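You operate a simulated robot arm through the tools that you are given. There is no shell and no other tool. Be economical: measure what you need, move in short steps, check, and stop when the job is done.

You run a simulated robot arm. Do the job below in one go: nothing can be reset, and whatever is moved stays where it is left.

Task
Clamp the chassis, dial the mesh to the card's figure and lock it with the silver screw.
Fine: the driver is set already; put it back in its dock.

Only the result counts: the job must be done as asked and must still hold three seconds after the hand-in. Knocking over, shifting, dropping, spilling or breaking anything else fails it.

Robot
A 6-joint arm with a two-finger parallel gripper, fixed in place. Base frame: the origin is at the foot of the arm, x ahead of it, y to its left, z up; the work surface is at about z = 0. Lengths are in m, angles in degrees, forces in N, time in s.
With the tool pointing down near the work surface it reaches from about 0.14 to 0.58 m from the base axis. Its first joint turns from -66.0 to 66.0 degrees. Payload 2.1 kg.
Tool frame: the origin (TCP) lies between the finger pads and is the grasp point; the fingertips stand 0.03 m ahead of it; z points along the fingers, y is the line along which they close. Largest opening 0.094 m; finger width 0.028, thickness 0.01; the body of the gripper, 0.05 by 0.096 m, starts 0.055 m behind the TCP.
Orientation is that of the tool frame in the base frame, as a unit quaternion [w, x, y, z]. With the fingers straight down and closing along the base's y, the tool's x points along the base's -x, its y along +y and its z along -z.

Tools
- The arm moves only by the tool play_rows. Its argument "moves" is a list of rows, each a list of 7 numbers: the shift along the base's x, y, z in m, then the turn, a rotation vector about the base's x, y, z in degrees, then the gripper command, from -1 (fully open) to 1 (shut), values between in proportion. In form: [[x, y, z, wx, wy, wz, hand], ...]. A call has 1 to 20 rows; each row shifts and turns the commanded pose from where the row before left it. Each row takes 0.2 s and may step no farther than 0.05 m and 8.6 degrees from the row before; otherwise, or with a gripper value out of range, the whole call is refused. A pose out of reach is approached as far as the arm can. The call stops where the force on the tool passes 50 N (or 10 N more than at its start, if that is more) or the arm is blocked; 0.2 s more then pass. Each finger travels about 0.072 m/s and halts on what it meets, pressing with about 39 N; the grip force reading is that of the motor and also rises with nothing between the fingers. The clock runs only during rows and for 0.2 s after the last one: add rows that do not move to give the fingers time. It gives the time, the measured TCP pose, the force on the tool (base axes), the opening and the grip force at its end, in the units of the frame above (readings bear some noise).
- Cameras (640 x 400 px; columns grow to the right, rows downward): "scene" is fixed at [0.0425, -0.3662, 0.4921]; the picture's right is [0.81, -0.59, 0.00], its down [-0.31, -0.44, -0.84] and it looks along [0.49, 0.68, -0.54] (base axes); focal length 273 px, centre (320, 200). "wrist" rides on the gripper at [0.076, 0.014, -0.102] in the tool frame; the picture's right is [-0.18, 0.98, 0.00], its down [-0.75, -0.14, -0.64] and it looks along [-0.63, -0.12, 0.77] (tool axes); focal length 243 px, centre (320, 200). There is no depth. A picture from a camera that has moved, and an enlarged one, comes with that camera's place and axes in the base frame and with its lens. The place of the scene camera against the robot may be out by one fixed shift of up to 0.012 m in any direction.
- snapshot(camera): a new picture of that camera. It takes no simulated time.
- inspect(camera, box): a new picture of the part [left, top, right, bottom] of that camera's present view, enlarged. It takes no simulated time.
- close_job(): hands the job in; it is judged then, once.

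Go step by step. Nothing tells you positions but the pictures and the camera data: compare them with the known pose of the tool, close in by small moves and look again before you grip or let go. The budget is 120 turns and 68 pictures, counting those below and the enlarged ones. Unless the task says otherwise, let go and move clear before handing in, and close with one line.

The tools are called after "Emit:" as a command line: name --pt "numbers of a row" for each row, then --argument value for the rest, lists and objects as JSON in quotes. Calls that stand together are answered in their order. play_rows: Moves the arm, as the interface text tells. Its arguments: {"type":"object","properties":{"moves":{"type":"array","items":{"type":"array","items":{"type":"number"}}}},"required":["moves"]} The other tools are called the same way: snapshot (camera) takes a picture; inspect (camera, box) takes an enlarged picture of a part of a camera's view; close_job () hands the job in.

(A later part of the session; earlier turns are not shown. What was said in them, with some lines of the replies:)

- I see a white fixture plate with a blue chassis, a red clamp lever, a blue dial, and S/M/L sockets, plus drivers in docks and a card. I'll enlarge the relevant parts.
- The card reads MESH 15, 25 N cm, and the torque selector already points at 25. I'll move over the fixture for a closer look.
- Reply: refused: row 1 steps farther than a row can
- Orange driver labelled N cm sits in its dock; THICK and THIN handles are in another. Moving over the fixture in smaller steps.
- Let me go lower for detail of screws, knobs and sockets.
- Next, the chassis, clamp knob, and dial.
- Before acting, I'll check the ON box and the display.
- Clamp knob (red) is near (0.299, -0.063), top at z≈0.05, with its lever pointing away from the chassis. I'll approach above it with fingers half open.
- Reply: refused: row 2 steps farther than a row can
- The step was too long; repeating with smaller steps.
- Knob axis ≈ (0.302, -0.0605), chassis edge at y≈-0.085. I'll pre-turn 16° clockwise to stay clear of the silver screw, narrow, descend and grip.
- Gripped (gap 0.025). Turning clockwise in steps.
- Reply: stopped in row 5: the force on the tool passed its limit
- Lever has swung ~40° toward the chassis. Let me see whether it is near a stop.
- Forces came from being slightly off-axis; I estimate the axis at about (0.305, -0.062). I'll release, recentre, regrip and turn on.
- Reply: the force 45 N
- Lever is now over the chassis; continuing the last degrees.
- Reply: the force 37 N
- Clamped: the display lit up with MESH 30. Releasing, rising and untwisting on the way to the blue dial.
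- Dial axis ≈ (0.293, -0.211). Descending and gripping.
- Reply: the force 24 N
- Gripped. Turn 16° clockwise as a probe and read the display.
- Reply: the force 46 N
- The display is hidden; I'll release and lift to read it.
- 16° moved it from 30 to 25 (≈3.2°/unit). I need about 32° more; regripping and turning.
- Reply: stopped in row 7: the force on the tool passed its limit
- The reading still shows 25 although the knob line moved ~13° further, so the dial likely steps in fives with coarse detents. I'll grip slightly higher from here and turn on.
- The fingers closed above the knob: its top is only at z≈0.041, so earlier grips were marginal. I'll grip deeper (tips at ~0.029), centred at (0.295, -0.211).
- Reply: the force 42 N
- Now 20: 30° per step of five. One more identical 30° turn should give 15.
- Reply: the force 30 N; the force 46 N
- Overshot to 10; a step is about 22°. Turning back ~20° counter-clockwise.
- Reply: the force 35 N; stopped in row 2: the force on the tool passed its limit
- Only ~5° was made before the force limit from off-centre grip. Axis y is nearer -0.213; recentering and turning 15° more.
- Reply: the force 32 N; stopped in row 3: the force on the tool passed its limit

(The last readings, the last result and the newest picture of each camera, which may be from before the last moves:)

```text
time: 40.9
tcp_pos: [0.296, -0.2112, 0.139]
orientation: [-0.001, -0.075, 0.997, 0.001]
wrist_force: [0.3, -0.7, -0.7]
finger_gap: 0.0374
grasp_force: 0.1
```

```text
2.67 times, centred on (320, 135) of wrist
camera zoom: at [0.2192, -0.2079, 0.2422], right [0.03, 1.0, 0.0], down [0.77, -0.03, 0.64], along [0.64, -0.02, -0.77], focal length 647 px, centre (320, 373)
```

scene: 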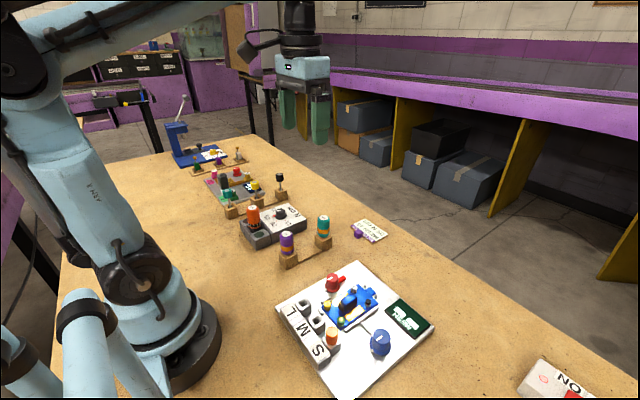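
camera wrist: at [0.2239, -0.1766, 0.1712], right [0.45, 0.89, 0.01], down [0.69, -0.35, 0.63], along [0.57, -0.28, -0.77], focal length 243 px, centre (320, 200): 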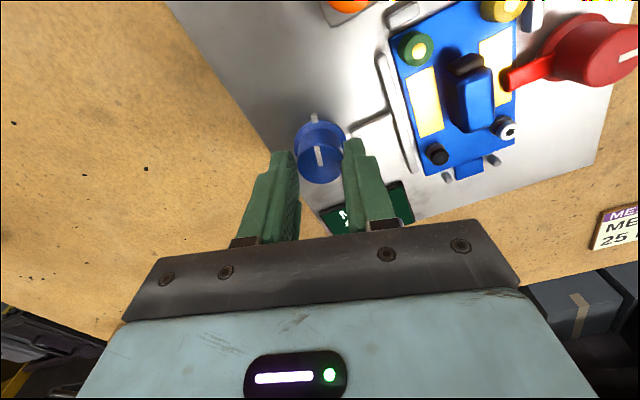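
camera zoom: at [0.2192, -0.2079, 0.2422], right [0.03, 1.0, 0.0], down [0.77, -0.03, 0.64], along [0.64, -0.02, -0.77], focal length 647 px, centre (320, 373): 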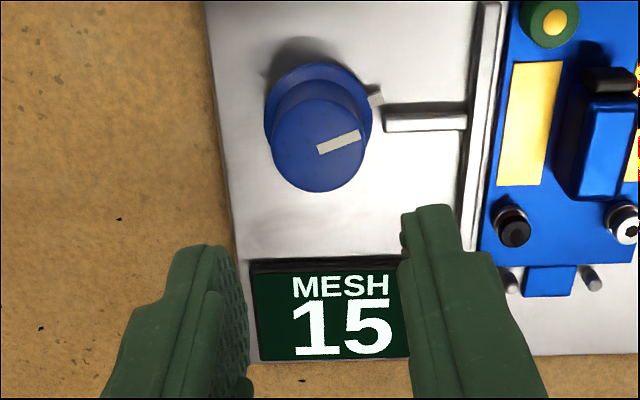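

Mesh reads 15. Now rising and travelling to the orange driver near (0.23, 0.19).

Emit:
play_rows --pt "0 0 0.045 0 0 -4 -1" --pt "0 0 0.045 0 0 -4.5 -1" --pt "-0.005 0.04 0.02 0 0 0 -1" --pt "-0.01 0.045 0 0 0 0 -1" --pt "-0.01 0.045 0 0 0 0 -1" --pt "-0.01 0.045 0 0 0 0 -1" --pt "-0.01 0.045 0 0 0 0 -1" --pt "0 0.045 0 0 0 0 -1" --pt "0 0.045 0 0 0 0 -1" --pt "0 0.045 0 0 0 0 -1" --pt "0 0.03 0 0 0 0 -1" --pt "0 0 0 0 0 0 -1"

Emit:
snapshot --camera "wrist"

```text
time: 43.5
tcp_pos: [0.2479, 0.1755, 0.2456]
orientation: [-0.001, -0.001, 1.0, 0.001]
wrist_force: [0.2, 0.4, 0.0]
finger_gap: 0.0939
grasp_force: 0.0
```

```text
28 pictures are left
camera wrist: at [0.173, 0.19, 0.3493], right [0.18, 0.98, 0.0], down [0.75, -0.14, 0.64], along [0.63, -0.12, -0.77], focal length 243 px, centre (320, 200)
```

wrist: 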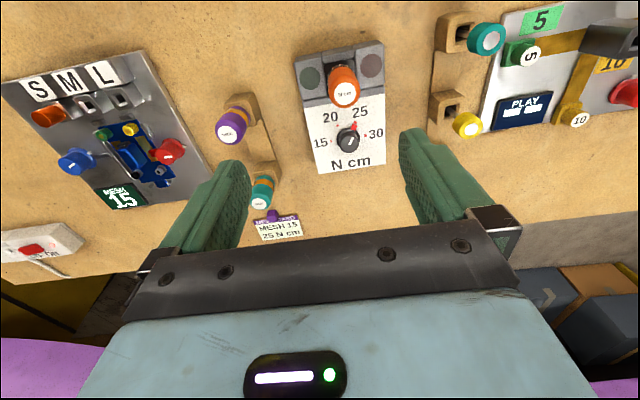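

Driver top is around (0.24, 0.199, ~0.12). Moving over it and looking closer.

Emit:
inspect --camera "wrist" --box '[280, 30, 400, 180]'

Emit:
play_rows --pt "-0.008 0.024 -0.02 0 0 0 -1" --pt "0 0 -0.04 0 0 0 -1" --pt "0 0 0 0 0 0 -1"

Emit:
snapshot --camera "wrist"

Emit:
inspect --camera "scene" --box '[210, 150, 330, 270]'

```text
2.67 times, centred on (340, 105) of wrist
camera zoom: at [0.173, 0.19, 0.3493], right [0.18, 0.98, 0.0], down [0.75, -0.14, 0.64], along [0.63, -0.12, -0.77], focal length 647 px, centre (267, 453)
```

zoom: 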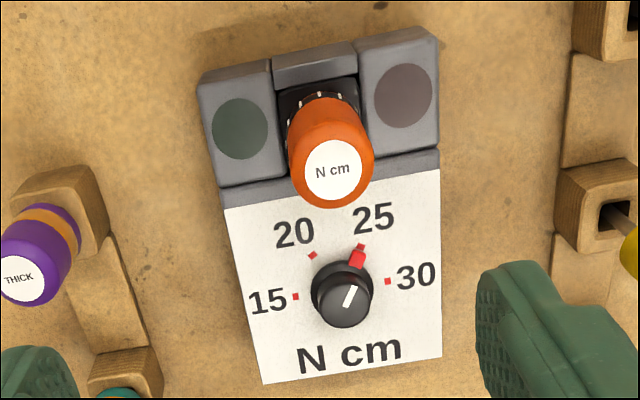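

```text
time: 44.3
tcp_pos: [0.2424, 0.1986, 0.1882]
orientation: [-0.001, 0.0, 1.0, 0.0]
wrist_force: [0.9, -0.1, 0.2]
finger_gap: 0.094
grasp_force: 0.1
```

```text
26 pictures are left
camera wrist: at [0.1668, 0.2131, 0.2909], right [0.18, 0.98, 0.0], down [0.75, -0.14, 0.64], along [0.63, -0.12, -0.77], focal length 243 px, centre (320, 200)
```

wrist: 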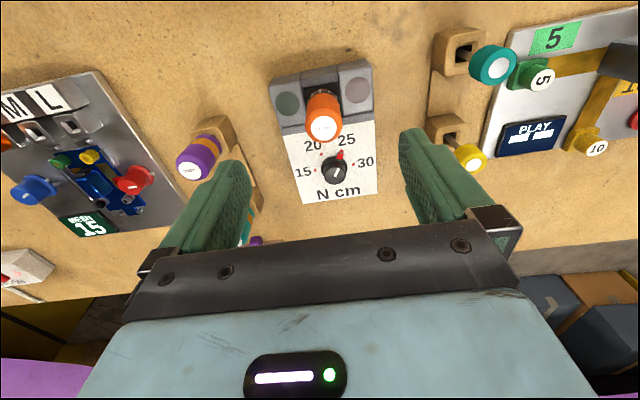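

```text
3.33 times, centred on (270, 210) of scene
camera zoom: at [0.0425, -0.3662, 0.4921], right [0.81, -0.59, 0.0], down [-0.31, -0.44, -0.84], along [0.49, 0.68, -0.54], focal length 910 px, centre (487, 167)
```

zoom: 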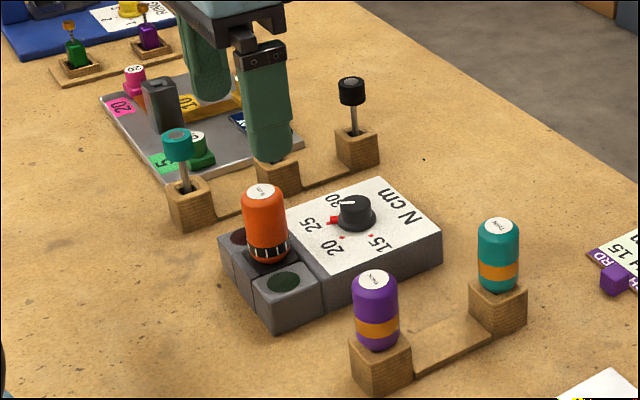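

Top estimated at (0.247, 0.2005, 0.10). Lowering with fingers open around it.

Emit:
play_rows --pt "0.004 0.002 -0.035 0 0 0 -1" --pt "0 0 -0.035 0 0 0 -1" --pt "0 0 0 0 0 0 -1"

Emit:
snapshot --camera "wrist"

Emit:
inspect --camera "scene" --box '[210, 150, 330, 270]'

```text
time: 45.1
tcp_pos: [0.2457, 0.1976, 0.1177]
orientation: [-0.001, -0.001, 1.0, 0.001]
wrist_force: [-0.4, 0.4, 0.6]
finger_gap: 0.0941
grasp_force: 0.0
```

```text
24 pictures are left
camera wrist: at [0.1703, 0.2126, 0.2202], right [0.18, 0.98, 0.0], down [0.75, -0.14, 0.64], along [0.63, -0.12, -0.77], focal length 243 px, centre (320, 200)
```

wrist: 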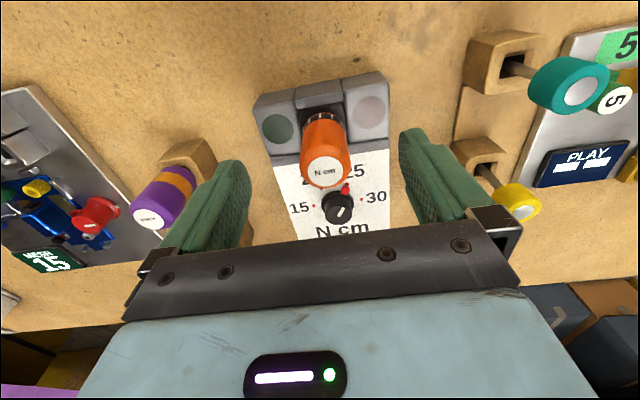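

```text
3.33 times, centred on (270, 210) of scene
camera zoom: at [0.0425, -0.3662, 0.4921], right [0.81, -0.59, 0.0], down [-0.31, -0.44, -0.84], along [0.49, 0.68, -0.54], focal length 910 px, centre (487, 167)
```

zoom: 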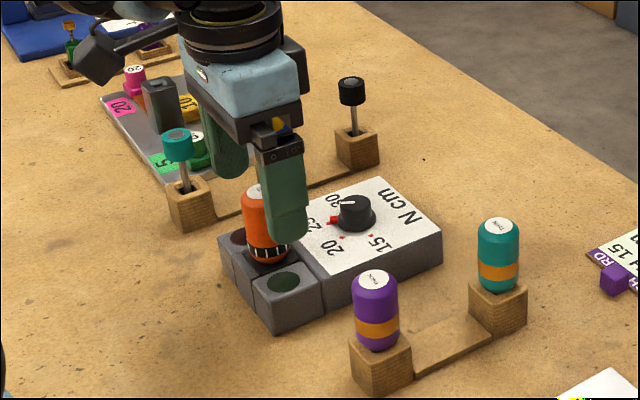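

Driver axis ≈ (0.250, 0.200), top z≈0.096. Descend to TCP z≈0.075 and close.

Emit:
play_rows --pt "0.0045 0.0025 -0.02 0 0 0 -0.5" --pt "0 0 -0.02 0 0 0 -0.2" --pt "0 0 0 0 0 0 0" --pt "0 0 0 0 0 0 0"

Emit:
inspect --camera "scene" --box '[210, 150, 330, 270]'

Emit:
inspect --camera "wrist" --box '[240, 80, 400, 240]'

```text
time: 46.1
tcp_pos: [0.2498, 0.2009, 0.0793]
orientation: [-0.001, -0.001, 1.0, 0.001]
wrist_force: [0.1, 0.9, -0.5]
finger_gap: 0.0471
grasp_force: 0.1
```

```text
3.33 times, centred on (270, 210) of scene
camera zoom: at [0.0425, -0.3662, 0.4921], right [0.81, -0.59, 0.0], down [-0.31, -0.44, -0.84], along [0.49, 0.68, -0.54], focal length 910 px, centre (487, 167)
```

zoom: 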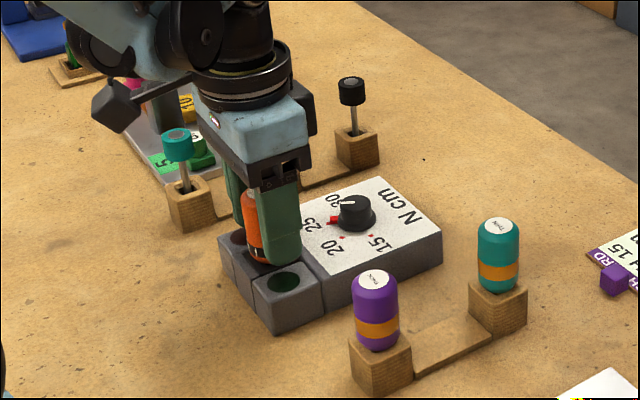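

```text
2.50 times, centred on (320, 160) of wrist
camera zoom: at [0.1741, 0.2163, 0.1815], right [0.18, 0.98, 0.0], down [0.75, -0.14, 0.64], along [0.63, -0.12, -0.77], focal length 606 px, centre (320, 300)
```

zoom: 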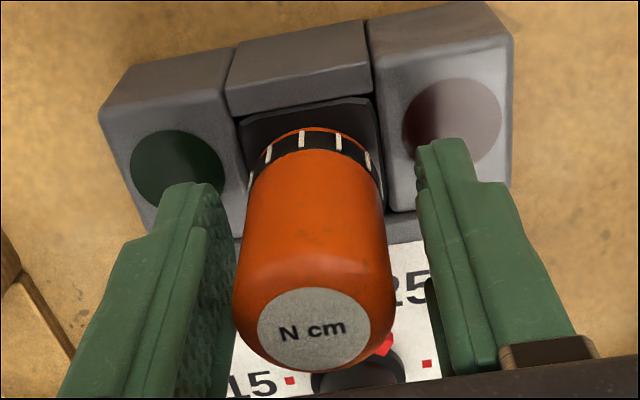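

Nicely straddled. Closing and lifting straight up a little.

Emit:
play_rows --pt "0 0 -0.004 0 0 0 0" --pt "0 0 0 0 0 0 1" --pt "0 0 0 0 0 0 1" --pt "0 0 0 0 0 0 1"

Emit:
play_rows --pt "0 0 0.02 0 0 0 1" --pt "0 0 0.03 0 0 0 1" --pt "0 0 0.04 0 0 0 1" --pt "0 0 0.04 0 0 0 1" --pt "0 0 0 0 0 0 1"

Emit:
inspect --camera "scene" --box '[200, 60, 340, 260]'

```text
time: 47.1
tcp_pos: [0.2496, 0.2007, 0.0753]
orientation: [-0.001, 0.0, 1.0, 0.001]
wrist_force: [-0.8, -2.5, 7.8]
finger_gap: 0.031
grasp_force: 38.6
```

```text
time: 48.3
tcp_pos: [0.2498, 0.2006, 0.204]
orientation: [-0.001, -0.001, 1.0, 0.0]
wrist_force: [-0.3, 0.8, -1.7]
finger_gap: 0.031
grasp_force: 38.6
```

```text
2.00 times, centred on (270, 160) of scene
camera zoom: at [0.0425, -0.3662, 0.4921], right [0.81, -0.59, 0.0], down [-0.31, -0.44, -0.84], along [0.49, 0.68, -0.54], focal length 546 px, centre (420, 280)
```

zoom: 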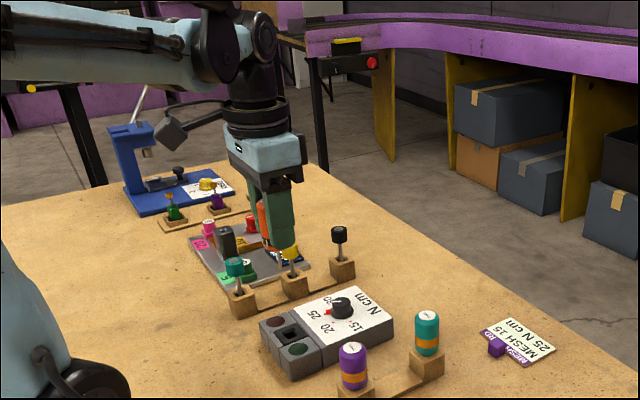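

Lifted. Checking the driver's lower end.

Emit:
inspect --camera "scene" --box '[310, 140, 370, 200]'

```text
6.67 times, centred on (340, 170) of scene
camera zoom: at [0.0425, -0.3662, 0.4921], right [0.81, -0.59, 0.0], down [-0.31, -0.44, -0.84], along [0.49, 0.68, -0.54], focal length 1821 px, centre (187, 400)
```

zoom: 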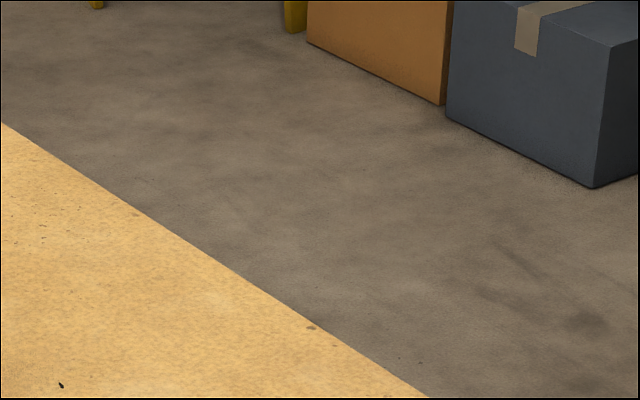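

Emit:
inspect --camera "scene" --box '[215, 140, 275, 200]'

```text
6.67 times, centred on (245, 170) of scene
camera zoom: at [0.0425, -0.3662, 0.4921], right [0.81, -0.59, 0.0], down [-0.31, -0.44, -0.84], along [0.49, 0.68, -0.54], focal length 1821 px, centre (820, 400)
```

zoom: 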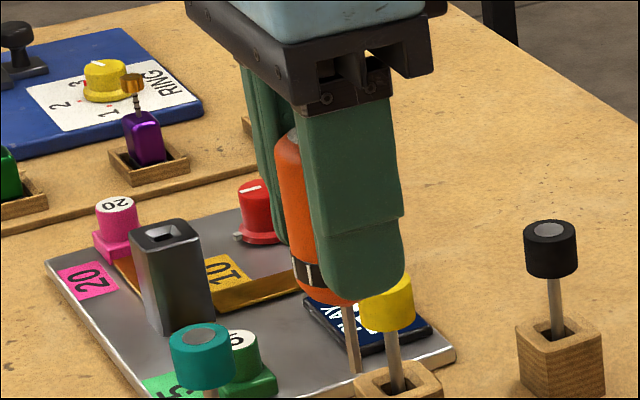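

The driver has a thin shaft whose tip is about 0.068 below the TCP. Carrying it to above the silver screw, near (0.334, -0.098).

Emit:
play_rows --pt "0.01 -0.04 0 0 0 0 1" --pt "0.01 -0.04 0 0 0 0 1" --pt "0.01 -0.04 0 0 0 0 1" --pt "0.01 -0.04 0 0 0 0 1" --pt "0.01 -0.04 0 0 0 0 1" --pt "0.01 -0.04 0 0 0 0 1" --pt "0.01 -0.04 0 0 0 0 1" --pt "0.014 -0.019 0 0 0 0 1" --pt "0 0 -0.04 0 0 0 1" --pt "0 0 -0.024 0 0 0 1" --pt "0 0 0 0 0 0 1"

Emit:
inspect --camera "wrist" --box '[240, 60, 400, 160]'

Emit:
inspect --camera "scene" --box '[300, 210, 440, 310]'

```text
time: 50.7
tcp_pos: [0.3346, -0.0978, 0.1396]
orientation: [-0.001, -0.002, 1.0, 0.001]
wrist_force: [-0.7, 0.1, -1.1]
finger_gap: 0.0309
grasp_force: 38.9
```

```text
4.00 times, centred on (320, 110) of wrist
camera zoom: at [0.2588, -0.0828, 0.2424], right [0.18, 0.98, 0.0], down [0.75, -0.14, 0.64], along [0.63, -0.12, -0.77], focal length 970 px, centre (320, 560)
```

zoom: 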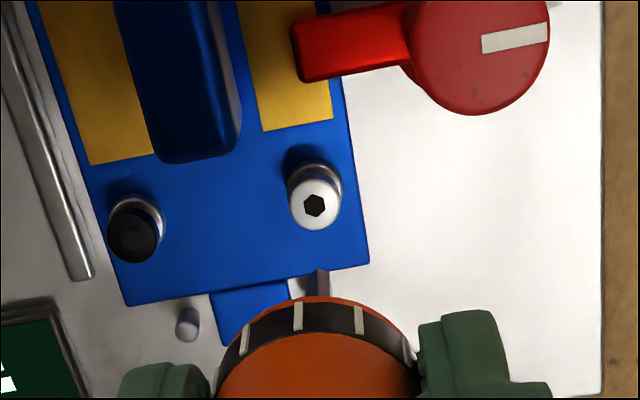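

```text
4.00 times, centred on (370, 260) of scene
camera zoom: at [0.0425, -0.3662, 0.4921], right [0.81, -0.59, 0.0], down [-0.31, -0.44, -0.84], along [0.49, 0.68, -0.54], focal length 1092 px, centre (120, -40)
```

zoom: 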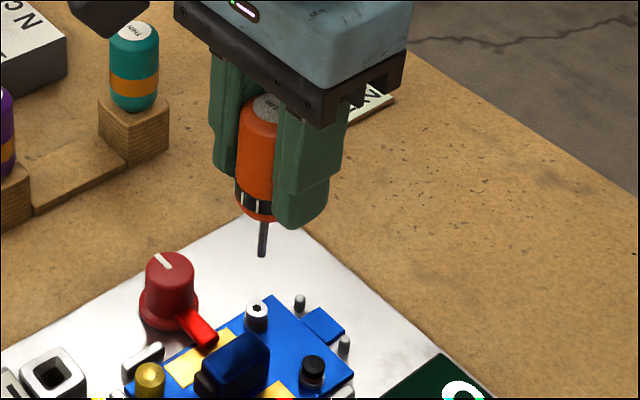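

Screw top ≈ (0.3352, -0.0986, 0.026); tip sits nearly over it at z≈0.063. Small correction and lowering partway.

Emit:
play_rows --pt "0.0006 -0.0008 -0.015 0 0 0 1" --pt "0 0 -0.014 0 0 0 1" --pt "0 0 0 0 0 0 1" --pt "0 0 0 0 0 0 1"

Emit:
inspect --camera "wrist" --box '[270, 90, 370, 150]'

Emit:
inspect --camera "scene" --box '[320, 240, 400, 300]'

```text
time: 51.7
tcp_pos: [0.3337, -0.0988, 0.1111]
orientation: [-0.001, -0.001, 1.0, 0.002]
wrist_force: [1.0, -1.0, -1.7]
finger_gap: 0.0311
grasp_force: 39.1
```

```text
6.40 times, centred on (320, 120) of wrist
camera zoom: at [0.2588, -0.0832, 0.2139], right [0.18, 0.98, 0.0], down [0.75, -0.14, 0.64], along [0.63, -0.12, -0.77], focal length 1553 px, centre (320, 712)
```

zoom: 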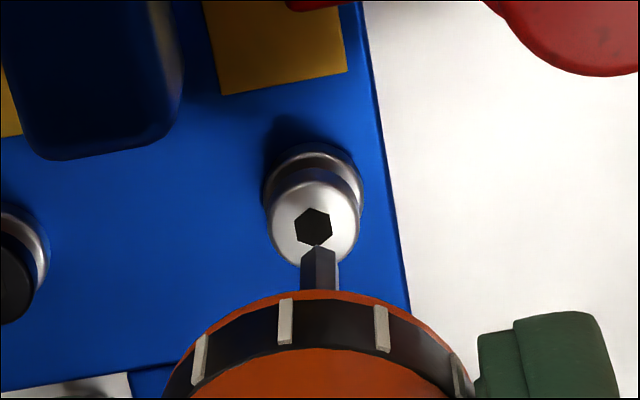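

```text
6.67 times, centred on (360, 270) of scene
camera zoom: at [0.0425, -0.3662, 0.4921], right [0.81, -0.59, 0.0], down [-0.31, -0.44, -0.84], along [0.49, 0.68, -0.54], focal length 1821 px, centre (53, -267)
```

zoom: 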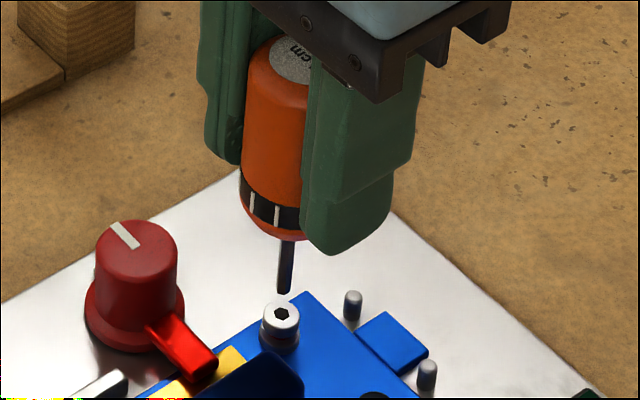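

Offset is well under a millimetre. Correcting by (-0.0004, -0.0006) and easing down until contact.

Emit:
play_rows --pt "-0.0004 -0.0006 -0.004 0 0 0 1" --pt "0 0 -0.002 0 0 0 1" --pt "0 0 -0.002 0 0 0 1" --pt "0 0 0 0 0 0 1"

Emit:
inspect --camera "scene" --box '[320, 240, 400, 300]'

```text
time: 52.7
tcp_pos: [0.3347, -0.0987, 0.103]
orientation: [-0.001, -0.001, 1.0, 0.001]
wrist_force: [-0.5, -0.4, -1.2]
finger_gap: 0.0308
grasp_force: 39.1
```

```text
6.67 times, centred on (360, 270) of scene
camera zoom: at [0.0425, -0.3662, 0.4921], right [0.81, -0.59, 0.0], down [-0.31, -0.44, -0.84], along [0.49, 0.68, -0.54], focal length 1821 px, centre (53, -267)
```

zoom: 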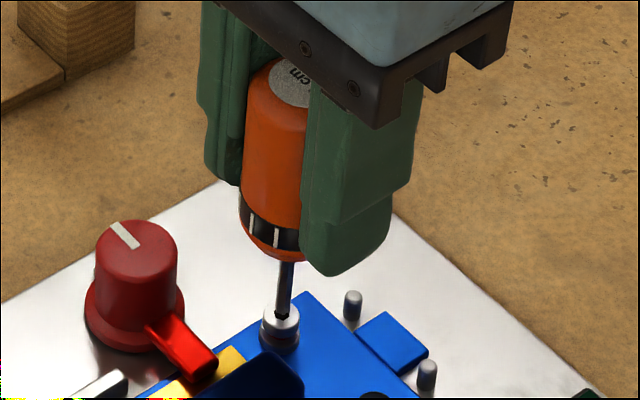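

Tip is right at the hex. Continuing down gently to seat it.

Emit:
play_rows --pt "0 0 -0.001 0 0 0 1" --pt "0 0 -0.001 0 0 0 1" --pt "0 0 -0.001 0 0 0 1" --pt "0 0 0 0 0 0 1"

```text
time: 53.7
tcp_pos: [0.334, -0.0998, 0.1009]
orientation: [0.0, -0.001, 1.0, 0.001]
wrist_force: [0.1, -0.1, 1.4]
finger_gap: 0.0311
grasp_force: 38.7
```

Emit:
play_rows --pt "0 0 -0.001 0 0 0 1" --pt "0 0 -0.001 0 0 0 1" --pt "0 0 0 0 0 0 1"

Emit:
inspect --camera "scene" --box '[320, 240, 400, 300]'

```text
time: 54.5
tcp_pos: [0.3355, -0.101, 0.098]
orientation: [-0.001, -0.001, 1.0, 0.001]
wrist_force: [-0.4, 1.5, 0.8]
finger_gap: 0.0312
grasp_force: 39.2
```

```text
6.67 times, centred on (360, 270) of scene
camera zoom: at [0.0425, -0.3662, 0.4921], right [0.81, -0.59, 0.0], down [-0.31, -0.44, -0.84], along [0.49, 0.68, -0.54], focal length 1821 px, centre (53, -267)
```

zoom: 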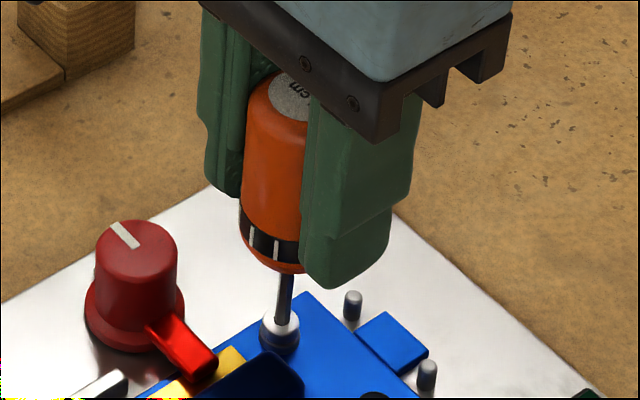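

The shaft tip appears drawn in front of the screw; checking from the wrist before going on.

Emit:
inspect --camera "wrist" --box '[290, 105, 350, 145]'

```text
10.00 times, centred on (320, 125) of wrist
camera zoom: at [0.2585, -0.0844, 0.2011], right [0.18, 0.98, 0.0], down [0.75, -0.14, 0.64], along [0.63, -0.12, -0.77], focal length 2426 px, centre (320, 950)
```

zoom: 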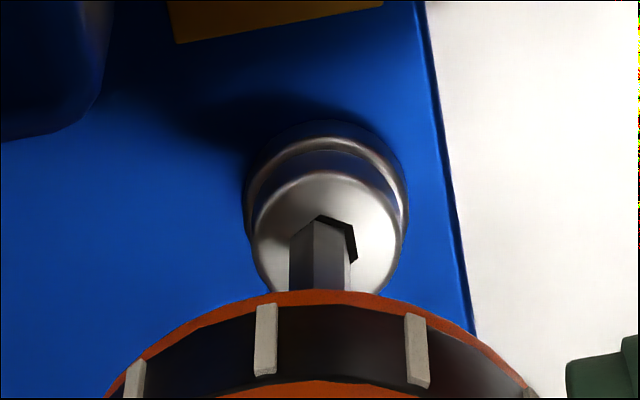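

Emit:
inspect --camera "scene" --box '[345, 270, 369, 294]'

```text
16.00 times, centred on (357, 282) of scene
camera zoom: at [0.0425, -0.3662, 0.4921], right [0.81, -0.59, 0.0], down [-0.31, -0.44, -0.84], along [0.49, 0.68, -0.54], focal length 4370 px, centre (-272, -1112)
```

zoom: 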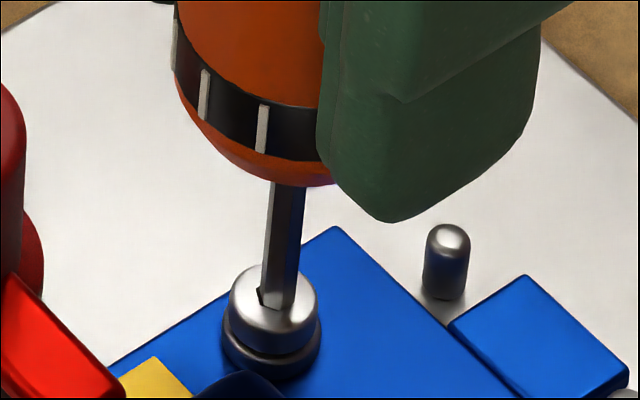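

Tip is about 0.6 mm to the -y side of the hex. Nudging +y and lowering in small steps to feel the seat.

Emit:
play_rows --pt "0 0.0007 0 0 0 0 1" --pt "0 0 -0.001 0 0 0 1" --pt "0 0 0 0 0 0 1"

Emit:
play_rows --pt "0 0 -0.001 0 0 0 1" --pt "0 0 -0.001 0 0 0 1" --pt "0 0 0 0 0 0 1"

```text
time: 55.3
tcp_pos: [0.3345, -0.0984, 0.0992]
orientation: [-0.001, -0.001, 1.0, 0.0]
wrist_force: [-1.5, -2.9, 10.3]
finger_gap: 0.0311
grasp_force: 39.4
```

```text
time: 55.9
tcp_pos: [0.335, -0.0992, 0.0969]
orientation: [-0.003, -0.001, 1.0, 0.001]
wrist_force: [-0.7, 1.1, 18.2]
finger_gap: 0.0307
grasp_force: 38.5
stopped in row 2: the force on the tool passed its limit (the readings are from after the stop); the commanded pose is now the measured one
```

Contact felt (~18 N up). Now turn clockwise while keeping gentle pressure.

Emit:
play_rows --pt "0 0 0 0 0 -8 1" --pt "0 0 0 0 0 -8 1" --pt "0 0 0 0 0 -8 1" --pt "0 0 0 0 0 -8 1"

Emit:
inspect --camera "scene" --box '[345, 266, 373, 294]'

```text
time: 56.9
tcp_pos: [0.3335, -0.0992, 0.097]
orientation: [-0.001, 0.276, 0.961, 0.001]
wrist_force: [-0.4, -1.5, 14.4]
finger_gap: 0.0311
grasp_force: 39.2
```

```text
14.29 times, centred on (359, 280) of scene
camera zoom: at [0.0424, -0.3662, 0.4921], right [0.81, -0.59, 0.0], down [-0.31, -0.44, -0.84], along [0.49, 0.68, -0.54], focal length 3901 px, centre (-237, -943)
```

zoom: 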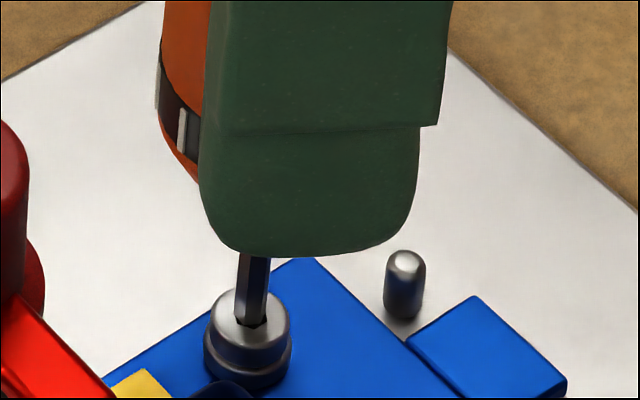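

The tip now sits within the hex. Pressing slightly and turning further.

Emit:
play_rows --pt "0 0 -0.0005 0 0 -8 1" --pt "0 0 0 0 0 -8 1" --pt "0 0 0 0 0 -8 1" --pt "0 0 0 0 0 -8 1" --pt "0 0 0 0 0 -8 1" --pt "0 0 0 0 0 -8 1" --pt "0 0 0 0 0 -8 1" --pt "0 0 0 0 0 -8 1"

```text
time: 58.7
tcp_pos: [0.335, -0.0991, 0.0966]
orientation: [-0.001, 0.744, 0.669, 0.001]
wrist_force: [-1.6, -0.4, 15.3]
finger_gap: 0.0311
grasp_force: 39.2
```

Emit:
inspect --camera "scene" --box '[340, 261, 373, 294]'

```text
12.12 times, centred on (356, 278) of scene
camera zoom: at [0.0424, -0.3662, 0.4921], right [0.81, -0.59, 0.0], down [-0.31, -0.44, -0.84], along [0.49, 0.68, -0.54], focal length 3310 px, centre (-122, -739)
```

zoom: 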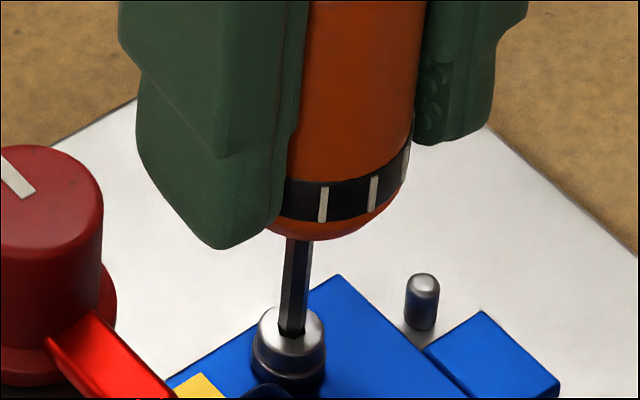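

Seated. Continuing clockwise and watching for a stop.

Emit:
play_rows --pt "0 0 0 0 0 -8 1" --pt "0 0 0 0 0 -8 1" --pt "0 0 0 0 0 -8 1" --pt "0 0 0 0 0 -8 1" --pt "0 0 0 0 0 -8 1" --pt "0 0 0 0 0 -8 1"

Emit:
inspect --camera "scene" --box '[220, 190, 400, 310]'

```text
time: 60.1
tcp_pos: [0.3348, -0.1001, 0.0968]
orientation: [0.001, 0.951, 0.308, 0.002]
wrist_force: [0.8, 0.3, 11.1]
finger_gap: 0.0311
grasp_force: 39.2
```

```text
3.33 times, centred on (310, 250) of scene
camera zoom: at [0.0425, -0.3662, 0.4921], right [0.81, -0.59, 0.0], down [-0.31, -0.44, -0.84], along [0.49, 0.68, -0.54], focal length 910 px, centre (353, 33)
```

zoom: 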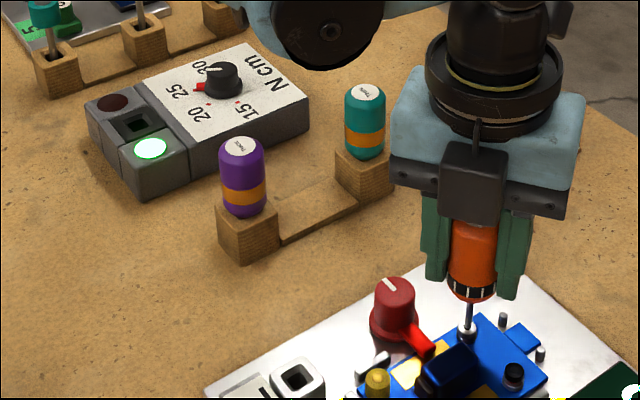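

The green lamp on the torque box is lit: screw locked at torque. Lifting straight out, then untwisting on the way back to the dock.

Emit:
play_rows --pt "0 0 0.01 0 0 0 1" --pt "0 0 0.03 0 0 0 1" --pt "0 0 0.04 0 0 0 1" --pt "0 0 0.03 0 0 0 1" --pt "-0.01 0.03 0 0 0 8 1" --pt "-0.01 0.03 0 0 0 8 1" --pt "-0.01 0.03 0 0 0 8 1" --pt "-0.01 0.03 0 0 0 8 1" --pt "-0.01 0.03 0 0 0 8 1" --pt "-0.01 0.03 0 0 0 8 1" --pt "-0.01 0.03 0 0 0 8 1" --pt "-0.01 0.03 0 0 0 8 1" --pt "-0.005 0.03 0 0 0 8 1" --pt "0 0.03 0 0 0 8 1" --pt "0 0 0 0 0 8 1" --pt "0 0 0 0 0 8 1" --pt "0 0 0 0 0 8 1" --pt "0 0 0 0 0 8 1" --pt "0 0 0 0 0 8 1" --pt "0 0 0 0 0 8 1"

Emit:
play_rows --pt "0 0 0 0 0 8 1" --pt "0 0 0 0 0 8 1" --pt "0 0 0 0 0 0 1" --pt "0 0 0 0 0 0 1"

Emit:
inspect --camera "scene" --box '[220, 200, 440, 350]'

```text
time: 64.3
tcp_pos: [0.2505, 0.2008, 0.2069]
orientation: [-0.002, 0.138, 0.99, 0.002]
wrist_force: [-0.1, 0.3, -1.6]
finger_gap: 0.031
grasp_force: 39.4
```

```text
time: 65.3
tcp_pos: [0.2505, 0.2007, 0.2069]
orientation: [-0.002, -0.002, 1.0, 0.0]
wrist_force: [-0.2, 0.5, -1.1]
finger_gap: 0.0313
grasp_force: 38.8
```

```text
2.67 times, centred on (330, 275) of scene
camera zoom: at [0.0425, -0.3662, 0.4921], right [0.81, -0.59, 0.0], down [-0.31, -0.44, -0.84], along [0.49, 0.68, -0.54], focal length 728 px, centre (293, 0)
```

zoom: 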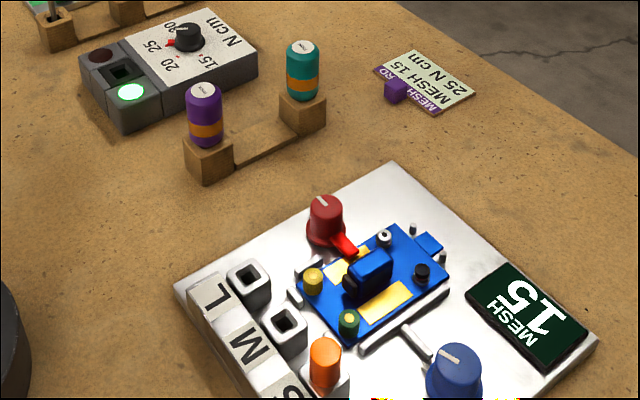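

Mesh still 15, green lamp on, screw seated. Now lowering the driver back into its dock, stopping first just above it to check.

Emit:
play_rows --pt "-0.0008 0 -0.03 0 0 0 1" --pt "0 0 -0.03 0 0 0 1" --pt "0 0 -0.02 0 0 0 1" --pt "0 0 0 0 0 0 1" --pt "0 0 0 0 0 0 1"

Emit:
inspect --camera "wrist" --box '[270, 90, 370, 150]'

```text
time: 66.5
tcp_pos: [0.2499, 0.2007, 0.1253]
orientation: [-0.001, -0.001, 1.0, 0.001]
wrist_force: [-0.4, -0.1, -0.7]
finger_gap: 0.0312
grasp_force: 38.7
```

```text
6.40 times, centred on (320, 120) of wrist
camera zoom: at [0.1743, 0.2165, 0.2283], right [0.18, 0.98, 0.0], down [0.76, -0.14, 0.64], along [0.63, -0.12, -0.77], focal length 1553 px, centre (320, 712)
```

zoom: 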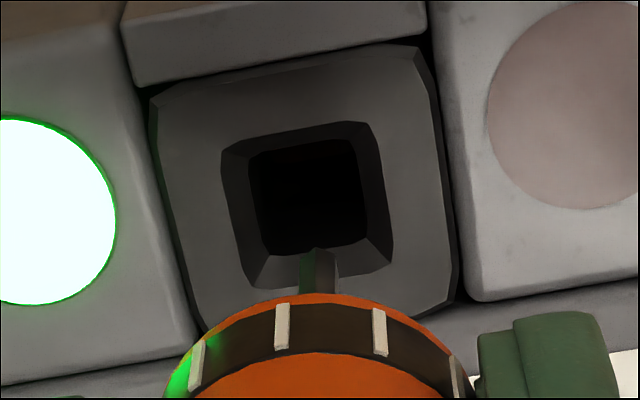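

Well aligned over the chamfered hole. Lowering to the original seat height.

Emit:
play_rows --pt "0 0 -0.02 0 0 0 1" --pt "0 0 -0.015 0 0 0 1" --pt "0 0 -0.008 0 0 0 1" --pt "0 0 -0.004 0 0 0 1" --pt "0 0 0 0 0 0 1"

Emit:
play_rows --pt "0 0 -0.001 0 0 0 1" --pt "0 0 -0.001 0 0 0 1" --pt "0 0 0 0 0 0 1"

```text
time: 67.7
tcp_pos: [0.2502, 0.2009, 0.078]
orientation: [-0.001, 0.0, 1.0, 0.001]
wrist_force: [-0.9, 0.1, -1.9]
finger_gap: 0.0312
grasp_force: 39.2
```

```text
time: 68.5
tcp_pos: [0.2492, 0.2, 0.0771]
orientation: [-0.002, -0.001, 1.0, 0.002]
wrist_force: [0.6, 0.2, -2.3]
finger_gap: 0.0311
grasp_force: 38.7
```

Emit:
play_rows --pt "0 0 -0.001 0 0 0 1" --pt "0 0 -0.001 0 0 0 1" --pt "0 0 0 0 0 0 1"

```text
time: 69.3
tcp_pos: [0.25, 0.2017, 0.0743]
orientation: [-0.001, 0.0, 1.0, 0.001]
wrist_force: [0.2, -0.4, -1.4]
finger_gap: 0.0311
grasp_force: 39.1
```

Emit:
play_rows --pt "0 0 -0.001 0 0 0 1" --pt "0 0 -0.001 0 0 0 1" --pt "0 0 0 0 0 0 1"

```text
time: 70.1
tcp_pos: [0.249, 0.2014, 0.0743]
orientation: [-0.001, -0.001, 1.0, 0.0]
wrist_force: [-3.3, -4.8, 34.0]
finger_gap: 0.0313
grasp_force: 38.7
```

Seated. Relieve slightly, open, and withdraw upward.

Emit:
play_rows --pt "0 0 0.001 0 0 0 1" --pt "0 0 0 0 0 0 0.2" --pt "0 0 0 0 0 0 0" --pt "0 0 0 0 0 0 0" --pt "0 0 0.02 0 0 0 -0.2" --pt "0 0 0.04 0 0 0 -0.2" --pt "0 0 0.04 0 0 0 -0.2" --pt "0 0 0.04 0 0 0 -0.2" --pt "0 0 0 0 0 0 -0.2"

Emit:
snapshot --camera "scene"

```text
time: 72.1
tcp_pos: [0.2475, 0.2022, 0.2156]
orientation: [-0.002, -0.001, 1.0, 0.001]
wrist_force: [0.8, -0.1, -0.4]
finger_gap: 0.0563
grasp_force: 0.0
```

```text
4 pictures are left
```

scene: 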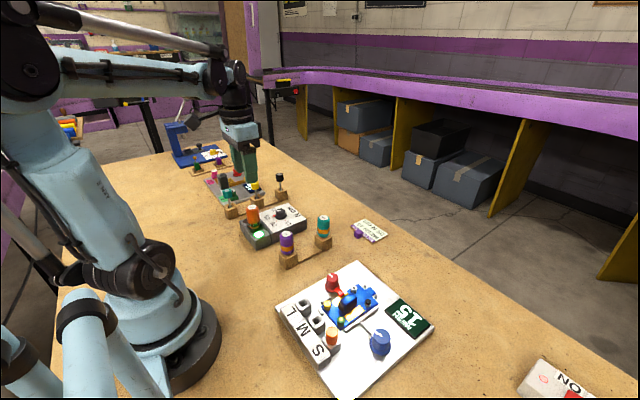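

Emit:
inspect --camera "scene" --box '[230, 190, 440, 340]'

```text
2.67 times, centred on (335, 265) of scene
camera zoom: at [0.0425, -0.3662, 0.4921], right [0.81, -0.59, 0.0], down [-0.31, -0.44, -0.84], along [0.49, 0.68, -0.54], focal length 728 px, centre (280, 27)
```

zoom: 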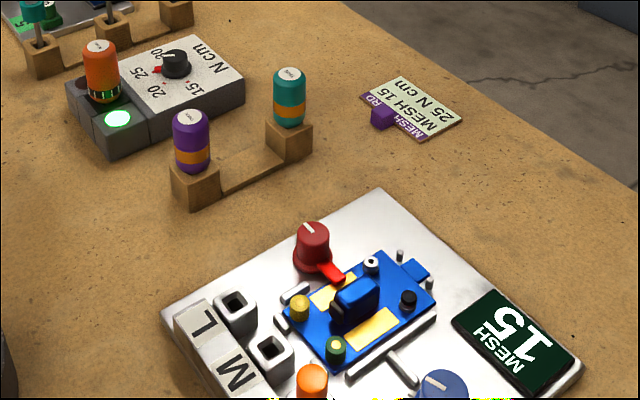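

The chassis is clamped, the mesh reads 15, the green lamp is lit, the driver is back in its dock and the arm is clear. Handing in.

Emit:
close_job

```text
The job is handed in.
```

The chassis is clamped, the mesh display reads 15 as on the card, and the silver screw is locked (the torque box's green lamp lit at 25 N cm). The driver is back in its dock, and the job is handed in.
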